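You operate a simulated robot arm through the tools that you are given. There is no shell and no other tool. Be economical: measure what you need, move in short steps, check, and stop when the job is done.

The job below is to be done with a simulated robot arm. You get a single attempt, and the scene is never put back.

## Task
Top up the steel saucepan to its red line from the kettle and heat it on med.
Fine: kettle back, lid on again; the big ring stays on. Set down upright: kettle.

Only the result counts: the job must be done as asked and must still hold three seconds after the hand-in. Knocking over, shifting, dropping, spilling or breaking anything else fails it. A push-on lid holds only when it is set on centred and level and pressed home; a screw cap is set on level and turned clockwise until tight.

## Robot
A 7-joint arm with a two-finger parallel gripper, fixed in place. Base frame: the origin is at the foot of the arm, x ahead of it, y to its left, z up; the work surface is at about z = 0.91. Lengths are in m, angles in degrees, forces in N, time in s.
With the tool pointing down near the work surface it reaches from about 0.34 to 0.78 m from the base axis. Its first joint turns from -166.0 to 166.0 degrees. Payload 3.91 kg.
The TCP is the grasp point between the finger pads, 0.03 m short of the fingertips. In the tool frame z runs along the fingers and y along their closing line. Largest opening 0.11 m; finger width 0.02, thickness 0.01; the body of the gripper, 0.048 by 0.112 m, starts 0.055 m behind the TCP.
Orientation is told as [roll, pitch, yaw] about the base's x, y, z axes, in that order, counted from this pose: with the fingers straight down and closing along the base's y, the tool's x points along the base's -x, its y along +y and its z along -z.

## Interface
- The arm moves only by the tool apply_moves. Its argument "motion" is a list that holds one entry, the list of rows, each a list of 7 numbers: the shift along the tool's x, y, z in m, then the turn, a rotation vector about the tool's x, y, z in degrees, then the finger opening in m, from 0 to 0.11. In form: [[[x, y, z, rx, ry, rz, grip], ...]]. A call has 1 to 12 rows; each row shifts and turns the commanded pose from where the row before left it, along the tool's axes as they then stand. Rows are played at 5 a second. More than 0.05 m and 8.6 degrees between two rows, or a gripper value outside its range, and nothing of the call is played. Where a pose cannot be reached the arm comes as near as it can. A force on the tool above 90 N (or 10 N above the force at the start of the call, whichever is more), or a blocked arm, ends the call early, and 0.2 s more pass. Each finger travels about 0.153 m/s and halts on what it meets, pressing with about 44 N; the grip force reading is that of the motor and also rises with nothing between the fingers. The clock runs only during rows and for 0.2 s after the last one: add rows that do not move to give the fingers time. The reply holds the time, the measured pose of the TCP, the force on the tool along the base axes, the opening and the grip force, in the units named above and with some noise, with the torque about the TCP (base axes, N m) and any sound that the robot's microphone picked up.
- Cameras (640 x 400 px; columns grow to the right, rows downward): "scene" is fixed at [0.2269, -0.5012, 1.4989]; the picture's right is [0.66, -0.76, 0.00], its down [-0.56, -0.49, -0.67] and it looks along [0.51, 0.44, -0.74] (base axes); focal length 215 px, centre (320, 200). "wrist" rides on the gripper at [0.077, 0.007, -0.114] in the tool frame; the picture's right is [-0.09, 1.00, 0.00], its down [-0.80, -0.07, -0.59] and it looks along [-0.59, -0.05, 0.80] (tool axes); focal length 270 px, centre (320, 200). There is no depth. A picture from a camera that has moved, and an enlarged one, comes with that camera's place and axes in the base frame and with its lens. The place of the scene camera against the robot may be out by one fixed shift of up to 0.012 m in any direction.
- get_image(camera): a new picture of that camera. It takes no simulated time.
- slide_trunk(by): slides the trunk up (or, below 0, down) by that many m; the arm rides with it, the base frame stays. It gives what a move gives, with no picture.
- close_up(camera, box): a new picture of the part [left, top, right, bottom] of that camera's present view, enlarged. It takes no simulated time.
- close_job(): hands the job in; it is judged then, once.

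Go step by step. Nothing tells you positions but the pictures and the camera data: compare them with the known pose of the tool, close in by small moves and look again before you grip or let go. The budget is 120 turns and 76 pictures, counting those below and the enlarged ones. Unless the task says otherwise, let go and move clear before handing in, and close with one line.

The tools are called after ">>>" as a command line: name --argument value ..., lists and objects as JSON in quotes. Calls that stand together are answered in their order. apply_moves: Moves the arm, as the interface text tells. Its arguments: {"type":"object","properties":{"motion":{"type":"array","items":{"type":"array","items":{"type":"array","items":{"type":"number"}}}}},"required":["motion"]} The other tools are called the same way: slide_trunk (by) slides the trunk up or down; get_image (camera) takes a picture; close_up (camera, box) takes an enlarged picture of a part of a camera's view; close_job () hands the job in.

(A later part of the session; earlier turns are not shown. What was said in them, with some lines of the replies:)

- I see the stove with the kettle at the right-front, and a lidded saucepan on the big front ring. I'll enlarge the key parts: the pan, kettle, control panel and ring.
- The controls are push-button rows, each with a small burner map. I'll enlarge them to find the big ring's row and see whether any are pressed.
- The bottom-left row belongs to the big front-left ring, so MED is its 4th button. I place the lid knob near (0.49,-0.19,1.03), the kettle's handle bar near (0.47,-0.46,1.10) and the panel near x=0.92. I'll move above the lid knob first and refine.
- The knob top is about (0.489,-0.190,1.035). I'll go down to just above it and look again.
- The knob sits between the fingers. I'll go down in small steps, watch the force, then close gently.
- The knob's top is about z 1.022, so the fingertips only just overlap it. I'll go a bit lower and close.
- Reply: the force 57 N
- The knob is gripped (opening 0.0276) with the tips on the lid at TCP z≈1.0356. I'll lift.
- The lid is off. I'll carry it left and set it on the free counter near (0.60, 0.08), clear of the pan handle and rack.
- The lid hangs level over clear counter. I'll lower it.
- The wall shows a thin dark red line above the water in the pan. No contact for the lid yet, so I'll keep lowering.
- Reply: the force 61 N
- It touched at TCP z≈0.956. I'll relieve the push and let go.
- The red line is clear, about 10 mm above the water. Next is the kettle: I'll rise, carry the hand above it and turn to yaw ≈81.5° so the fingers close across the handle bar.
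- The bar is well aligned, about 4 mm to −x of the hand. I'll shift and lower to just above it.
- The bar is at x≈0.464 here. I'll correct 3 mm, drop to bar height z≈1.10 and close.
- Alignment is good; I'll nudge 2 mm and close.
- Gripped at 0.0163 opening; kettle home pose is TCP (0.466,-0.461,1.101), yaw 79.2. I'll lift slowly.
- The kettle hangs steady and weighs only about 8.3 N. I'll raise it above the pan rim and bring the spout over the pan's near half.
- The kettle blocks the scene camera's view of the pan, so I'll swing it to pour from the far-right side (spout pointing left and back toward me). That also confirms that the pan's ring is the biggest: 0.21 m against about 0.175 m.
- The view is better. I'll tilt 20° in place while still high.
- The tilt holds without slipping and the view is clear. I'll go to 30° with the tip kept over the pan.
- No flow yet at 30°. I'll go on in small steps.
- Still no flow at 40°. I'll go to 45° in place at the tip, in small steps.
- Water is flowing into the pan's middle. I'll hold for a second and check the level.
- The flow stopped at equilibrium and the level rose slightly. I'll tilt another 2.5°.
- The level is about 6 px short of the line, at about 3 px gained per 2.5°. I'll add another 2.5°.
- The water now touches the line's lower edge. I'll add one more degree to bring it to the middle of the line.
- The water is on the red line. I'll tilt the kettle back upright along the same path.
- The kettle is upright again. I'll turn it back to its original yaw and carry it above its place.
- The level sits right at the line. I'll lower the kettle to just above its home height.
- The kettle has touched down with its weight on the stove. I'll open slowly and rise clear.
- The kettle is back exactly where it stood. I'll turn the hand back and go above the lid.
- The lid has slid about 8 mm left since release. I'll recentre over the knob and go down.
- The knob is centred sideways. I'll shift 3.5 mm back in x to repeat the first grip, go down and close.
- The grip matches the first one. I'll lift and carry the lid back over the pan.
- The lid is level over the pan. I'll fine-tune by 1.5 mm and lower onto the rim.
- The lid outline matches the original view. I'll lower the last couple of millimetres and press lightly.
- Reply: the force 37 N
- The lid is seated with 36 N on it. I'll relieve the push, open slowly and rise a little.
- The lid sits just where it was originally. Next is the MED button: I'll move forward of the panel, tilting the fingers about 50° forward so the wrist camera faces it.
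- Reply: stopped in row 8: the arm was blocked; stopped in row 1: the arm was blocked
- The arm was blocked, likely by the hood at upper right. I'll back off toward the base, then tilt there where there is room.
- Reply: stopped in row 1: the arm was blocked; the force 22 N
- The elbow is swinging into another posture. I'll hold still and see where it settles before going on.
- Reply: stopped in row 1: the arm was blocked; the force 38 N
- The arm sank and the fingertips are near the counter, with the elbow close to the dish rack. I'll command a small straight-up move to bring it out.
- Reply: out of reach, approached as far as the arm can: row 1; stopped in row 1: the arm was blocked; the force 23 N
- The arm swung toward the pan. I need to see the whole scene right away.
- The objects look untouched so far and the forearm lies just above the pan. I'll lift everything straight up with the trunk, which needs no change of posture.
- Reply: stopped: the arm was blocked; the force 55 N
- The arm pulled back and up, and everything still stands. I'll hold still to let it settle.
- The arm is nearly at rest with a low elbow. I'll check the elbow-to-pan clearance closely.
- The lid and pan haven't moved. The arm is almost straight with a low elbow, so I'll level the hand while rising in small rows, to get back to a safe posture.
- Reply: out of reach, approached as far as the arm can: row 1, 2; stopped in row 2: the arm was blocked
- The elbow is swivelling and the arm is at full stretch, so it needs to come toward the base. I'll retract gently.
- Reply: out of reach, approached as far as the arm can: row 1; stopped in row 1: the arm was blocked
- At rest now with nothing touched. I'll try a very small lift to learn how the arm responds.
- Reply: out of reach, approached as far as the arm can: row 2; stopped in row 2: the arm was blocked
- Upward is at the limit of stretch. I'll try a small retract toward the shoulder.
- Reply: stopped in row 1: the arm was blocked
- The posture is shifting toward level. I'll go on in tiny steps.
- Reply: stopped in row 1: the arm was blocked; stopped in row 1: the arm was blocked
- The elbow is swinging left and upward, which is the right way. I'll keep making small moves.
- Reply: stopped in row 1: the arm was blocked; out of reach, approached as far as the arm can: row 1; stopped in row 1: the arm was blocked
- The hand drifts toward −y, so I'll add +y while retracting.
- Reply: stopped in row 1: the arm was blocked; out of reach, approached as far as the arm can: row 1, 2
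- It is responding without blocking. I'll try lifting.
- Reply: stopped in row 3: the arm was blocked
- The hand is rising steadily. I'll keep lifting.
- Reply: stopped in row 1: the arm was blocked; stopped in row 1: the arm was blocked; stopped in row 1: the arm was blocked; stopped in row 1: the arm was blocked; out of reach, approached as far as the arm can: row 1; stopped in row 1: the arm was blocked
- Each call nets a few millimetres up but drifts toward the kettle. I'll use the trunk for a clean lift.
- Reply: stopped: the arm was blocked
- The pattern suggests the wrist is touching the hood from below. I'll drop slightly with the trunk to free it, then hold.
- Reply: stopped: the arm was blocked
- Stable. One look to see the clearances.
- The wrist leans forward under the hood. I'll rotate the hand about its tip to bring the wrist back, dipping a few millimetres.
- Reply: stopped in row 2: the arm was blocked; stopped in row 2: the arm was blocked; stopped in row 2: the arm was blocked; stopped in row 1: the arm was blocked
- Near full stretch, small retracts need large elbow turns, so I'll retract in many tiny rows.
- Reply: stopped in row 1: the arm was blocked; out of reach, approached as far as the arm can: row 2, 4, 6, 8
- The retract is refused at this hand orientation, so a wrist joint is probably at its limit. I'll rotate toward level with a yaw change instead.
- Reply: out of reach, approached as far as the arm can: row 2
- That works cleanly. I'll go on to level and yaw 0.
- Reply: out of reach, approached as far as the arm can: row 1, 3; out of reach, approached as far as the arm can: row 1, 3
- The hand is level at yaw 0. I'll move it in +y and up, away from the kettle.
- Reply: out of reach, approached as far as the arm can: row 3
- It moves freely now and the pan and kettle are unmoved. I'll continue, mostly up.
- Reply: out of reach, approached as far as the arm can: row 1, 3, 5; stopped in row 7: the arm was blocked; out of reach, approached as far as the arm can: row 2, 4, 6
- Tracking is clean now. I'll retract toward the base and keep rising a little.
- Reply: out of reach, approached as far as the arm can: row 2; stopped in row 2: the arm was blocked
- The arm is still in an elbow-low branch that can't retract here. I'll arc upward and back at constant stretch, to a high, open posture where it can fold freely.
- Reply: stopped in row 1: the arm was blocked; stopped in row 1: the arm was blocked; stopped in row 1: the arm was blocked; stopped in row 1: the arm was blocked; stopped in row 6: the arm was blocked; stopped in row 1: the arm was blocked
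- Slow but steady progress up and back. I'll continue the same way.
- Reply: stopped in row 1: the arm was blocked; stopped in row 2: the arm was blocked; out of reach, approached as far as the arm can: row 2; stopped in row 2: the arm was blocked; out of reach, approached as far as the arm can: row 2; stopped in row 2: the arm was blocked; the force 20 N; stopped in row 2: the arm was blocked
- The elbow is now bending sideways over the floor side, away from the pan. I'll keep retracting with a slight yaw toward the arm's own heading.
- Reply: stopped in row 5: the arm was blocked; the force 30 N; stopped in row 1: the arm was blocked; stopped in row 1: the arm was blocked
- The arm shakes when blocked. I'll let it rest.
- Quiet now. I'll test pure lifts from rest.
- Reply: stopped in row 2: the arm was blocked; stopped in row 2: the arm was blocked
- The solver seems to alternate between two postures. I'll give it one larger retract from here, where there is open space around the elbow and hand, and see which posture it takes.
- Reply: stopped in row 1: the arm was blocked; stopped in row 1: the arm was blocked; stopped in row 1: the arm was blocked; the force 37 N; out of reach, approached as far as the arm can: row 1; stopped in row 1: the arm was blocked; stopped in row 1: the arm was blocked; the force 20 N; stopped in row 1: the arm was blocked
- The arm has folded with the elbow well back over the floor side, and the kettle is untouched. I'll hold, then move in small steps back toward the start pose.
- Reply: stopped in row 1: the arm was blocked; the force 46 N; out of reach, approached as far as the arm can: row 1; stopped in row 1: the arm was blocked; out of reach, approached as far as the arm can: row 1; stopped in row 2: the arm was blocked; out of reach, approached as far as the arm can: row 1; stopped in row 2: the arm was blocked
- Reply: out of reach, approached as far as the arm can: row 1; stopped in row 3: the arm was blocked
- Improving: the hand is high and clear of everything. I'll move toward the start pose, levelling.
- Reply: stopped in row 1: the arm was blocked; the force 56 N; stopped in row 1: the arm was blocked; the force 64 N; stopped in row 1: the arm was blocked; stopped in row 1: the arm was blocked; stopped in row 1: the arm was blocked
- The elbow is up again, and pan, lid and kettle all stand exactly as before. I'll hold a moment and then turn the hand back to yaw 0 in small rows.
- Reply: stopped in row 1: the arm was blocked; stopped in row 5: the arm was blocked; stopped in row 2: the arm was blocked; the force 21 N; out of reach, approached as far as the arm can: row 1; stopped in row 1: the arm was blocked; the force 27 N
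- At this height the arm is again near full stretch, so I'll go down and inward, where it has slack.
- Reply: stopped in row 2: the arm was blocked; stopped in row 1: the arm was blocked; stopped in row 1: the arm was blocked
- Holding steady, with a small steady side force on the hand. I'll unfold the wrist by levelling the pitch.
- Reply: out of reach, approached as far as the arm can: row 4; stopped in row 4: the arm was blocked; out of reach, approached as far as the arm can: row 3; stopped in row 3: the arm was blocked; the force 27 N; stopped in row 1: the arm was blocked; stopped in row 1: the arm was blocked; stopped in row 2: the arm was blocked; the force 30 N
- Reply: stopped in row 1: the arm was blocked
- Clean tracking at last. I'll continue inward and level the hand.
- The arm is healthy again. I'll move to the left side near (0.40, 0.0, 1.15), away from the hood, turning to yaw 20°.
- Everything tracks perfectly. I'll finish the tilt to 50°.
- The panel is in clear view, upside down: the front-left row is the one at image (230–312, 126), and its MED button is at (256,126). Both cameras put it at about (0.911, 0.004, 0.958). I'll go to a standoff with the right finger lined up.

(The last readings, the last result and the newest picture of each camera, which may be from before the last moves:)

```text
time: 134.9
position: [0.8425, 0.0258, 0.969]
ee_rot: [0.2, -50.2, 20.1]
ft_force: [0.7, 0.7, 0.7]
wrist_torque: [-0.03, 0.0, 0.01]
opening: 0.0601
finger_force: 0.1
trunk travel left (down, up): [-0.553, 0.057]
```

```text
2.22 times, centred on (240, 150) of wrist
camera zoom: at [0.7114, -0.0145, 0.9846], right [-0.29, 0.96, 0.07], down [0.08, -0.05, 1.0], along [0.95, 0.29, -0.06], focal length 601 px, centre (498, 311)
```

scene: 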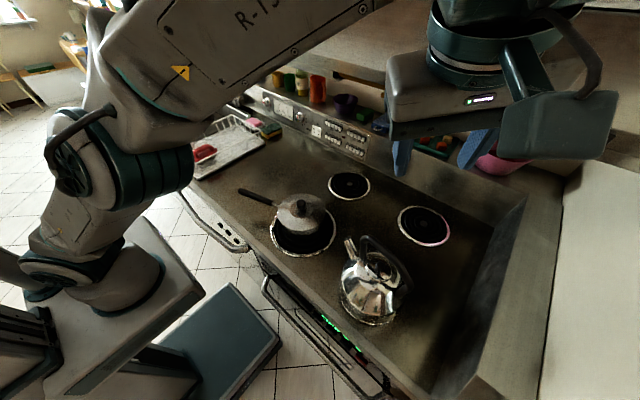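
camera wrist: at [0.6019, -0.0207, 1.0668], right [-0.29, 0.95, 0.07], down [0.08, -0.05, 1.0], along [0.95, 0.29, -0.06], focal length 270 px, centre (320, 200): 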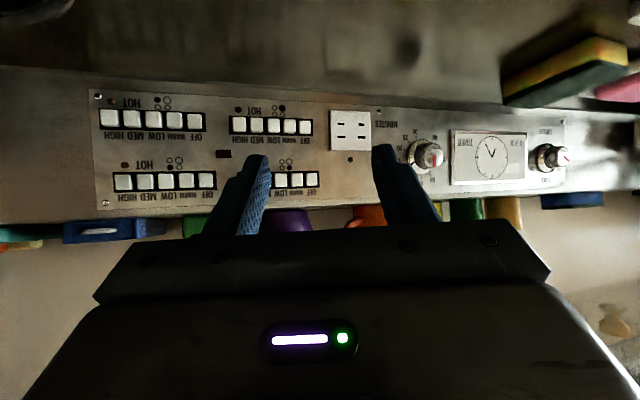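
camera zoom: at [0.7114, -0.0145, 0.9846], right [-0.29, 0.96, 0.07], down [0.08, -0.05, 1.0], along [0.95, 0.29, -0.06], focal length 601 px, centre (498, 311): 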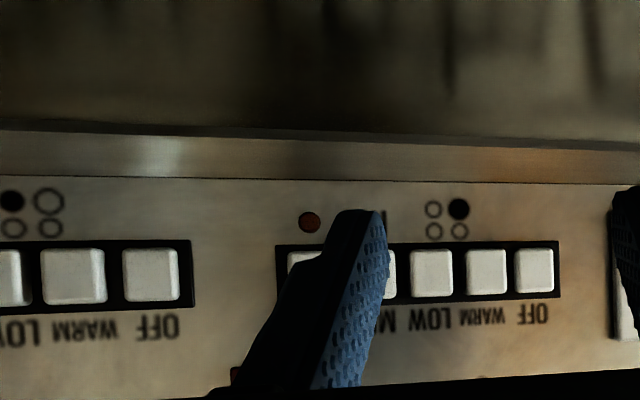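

The burner map confirms front-left, and the finger is lined up with MED within about 2 mm. I'll shift 3 mm left and advance to just short of contact.

>>> apply_moves --motion '[[[-0.0007, 0.0028, 0.0008, 0, 0, 0, 0.06], [-0.0036, -0.0021, 0.0043, 0, 0, 0, 0.06], [-0.0036, -0.0021, 0.0043, 0, 0, 0, 0.06], [-0.0036, -0.0021, 0.0043, 0, 0, 0, 0.06], [0, 0, 0, 0, 0, 0, 0.06]]]'

>>> apply_moves --motion '[[[-0.0018, -0.001, 0.0022, 0, 0, 0, 0.06], [-0.0018, -0.001, 0.0022, 0, 0, 0, 0.06], [0, 0, 0, 0, 0, 0, 0.06]]]'

```text
time: 136.1
position: [0.8614, 0.0299, 0.9687]
ee_rot: [0.0, -50.0, 20.1]
ft_force: [0.3, 0.7, -1.4]
wrist_torque: [-0.02, 0.01, 0.01]
opening: 0.0599
finger_force: 0.0
trunk travel left (down, up): [-0.553, 0.057]
```

```text
time: 136.9
position: [0.8681, 0.0284, 0.969]
ee_rot: [0.1, -50.0, 19.9]
ft_force: [-2.6, -1.3, -2.0]
wrist_torque: [0.05, 0.04, -0.07]
opening: 0.0597
finger_force: 0.0
trunk travel left (down, up): [-0.553, 0.057]
```

The first light contact shows (−2.6 N in x) right where expected. I'll press in small steps.

>>> apply_moves --motion '[[[-0.0012, -0.0007, 0.0014, 0, 0, 0, 0.06], [-0.0012, -0.0007, 0.0014, 0, 0, 0, 0.06], [0, 0, 0, 0, 0, 0, 0.06]]]'

```text
time: 137.7
position: [0.8702, 0.0288, 0.9708]
ee_rot: [0.0, -50.0, 20.0]
ft_force: [-4.6, -0.8, 1.1]
wrist_torque: [-0.02, 0.04, -0.2]
opening: 0.0595
finger_force: 0.0
trunk travel left (down, up): [-0.553, 0.057]
heard: click, click
```

Two clicks: likely MED latching and OFF releasing. I'll back off and use the last picture on the buttons.

>>> apply_moves --motion '[[[0.0036, 0.0021, -0.0043, 0, 0, 0, 0.06], [0.0036, 0.0021, -0.0043, 0, 0, 0, 0.06], [0.0036, 0.0021, -0.0043, 0, 0, 0, 0.06], [0.0072, 0.0041, -0.0086, 0, 0, 0, 0.06], [0.0072, 0.0041, -0.0086, 0, 0, 0, 0.06], [0, 0, -0.02, 0, 0, 0, 0.06], [0, 0, -0.02, 0, 0, 0, 0.06], [0, 0, -0.02, 0, 0, 0, 0.06], [0, 0, 0, 0, 0, 0, 0.06]]]'

```text
time: 139.7
position: [0.786, 0.0136, 1.0087]
ee_rot: [0.1, -50.0, 20.0]
ft_force: [-0.6, 0.1, 0.7]
wrist_torque: [-0.04, 0.02, 0.01]
opening: 0.0598
finger_force: 0.0
trunk travel left (down, up): [-0.553, 0.057]
```

>>> apply_moves --motion '[[[-0.0011, 0.0079, -0.021, 0, 0, 0, 0.06], [-0.0011, 0.0079, -0.021, 0, 0, 0, 0.06], [-0.0011, 0.0079, -0.021, 0, 0, 0, 0.06], [0, 0, 0, 0, 0, 0, 0.06]]]'

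>>> close_up --camera "wrist" --box '[215, 90, 327, 160]'

```text
time: 140.7
position: [0.7343, 0.02, 1.0506]
ee_rot: [0.2, -50.1, 19.8]
ft_force: [-0.1, 0.5, 0.9]
wrist_torque: [0.01, 0.0, -0.03]
opening: 0.0601
finger_force: 0.1
trunk travel left (down, up): [-0.553, 0.057]
```

```text
5.71 times, centred on (271, 125) of wrist
camera zoom: at [0.6019, -0.0207, 1.0663], right [-0.29, 0.96, 0.07], down [0.08, -0.05, 1.0], along [0.95, 0.29, -0.06], focal length 1544 px, centre (600, 629)
```

zoom: 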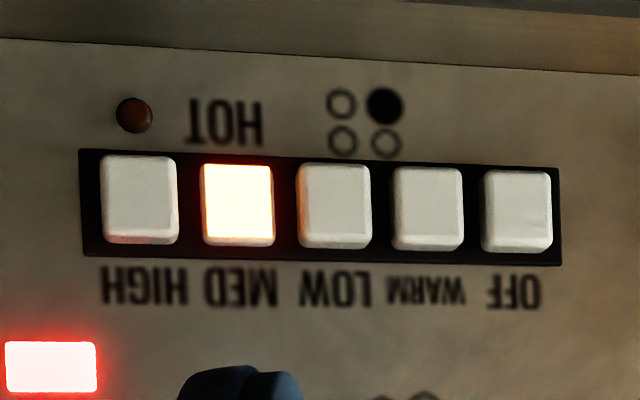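

MED is lit on the front-left (big ring) row and the pilot light is on. The hand hangs clear of everything, so I'm handing in.

>>> close_job

```text
The job is handed in.
```

The saucepan is topped up to its red line with its lid back on, the kettle stands upright in its place, and the big ring is on MED; the arm swung out of control once over the stove, but nothing looked moved in the pictures afterwards.
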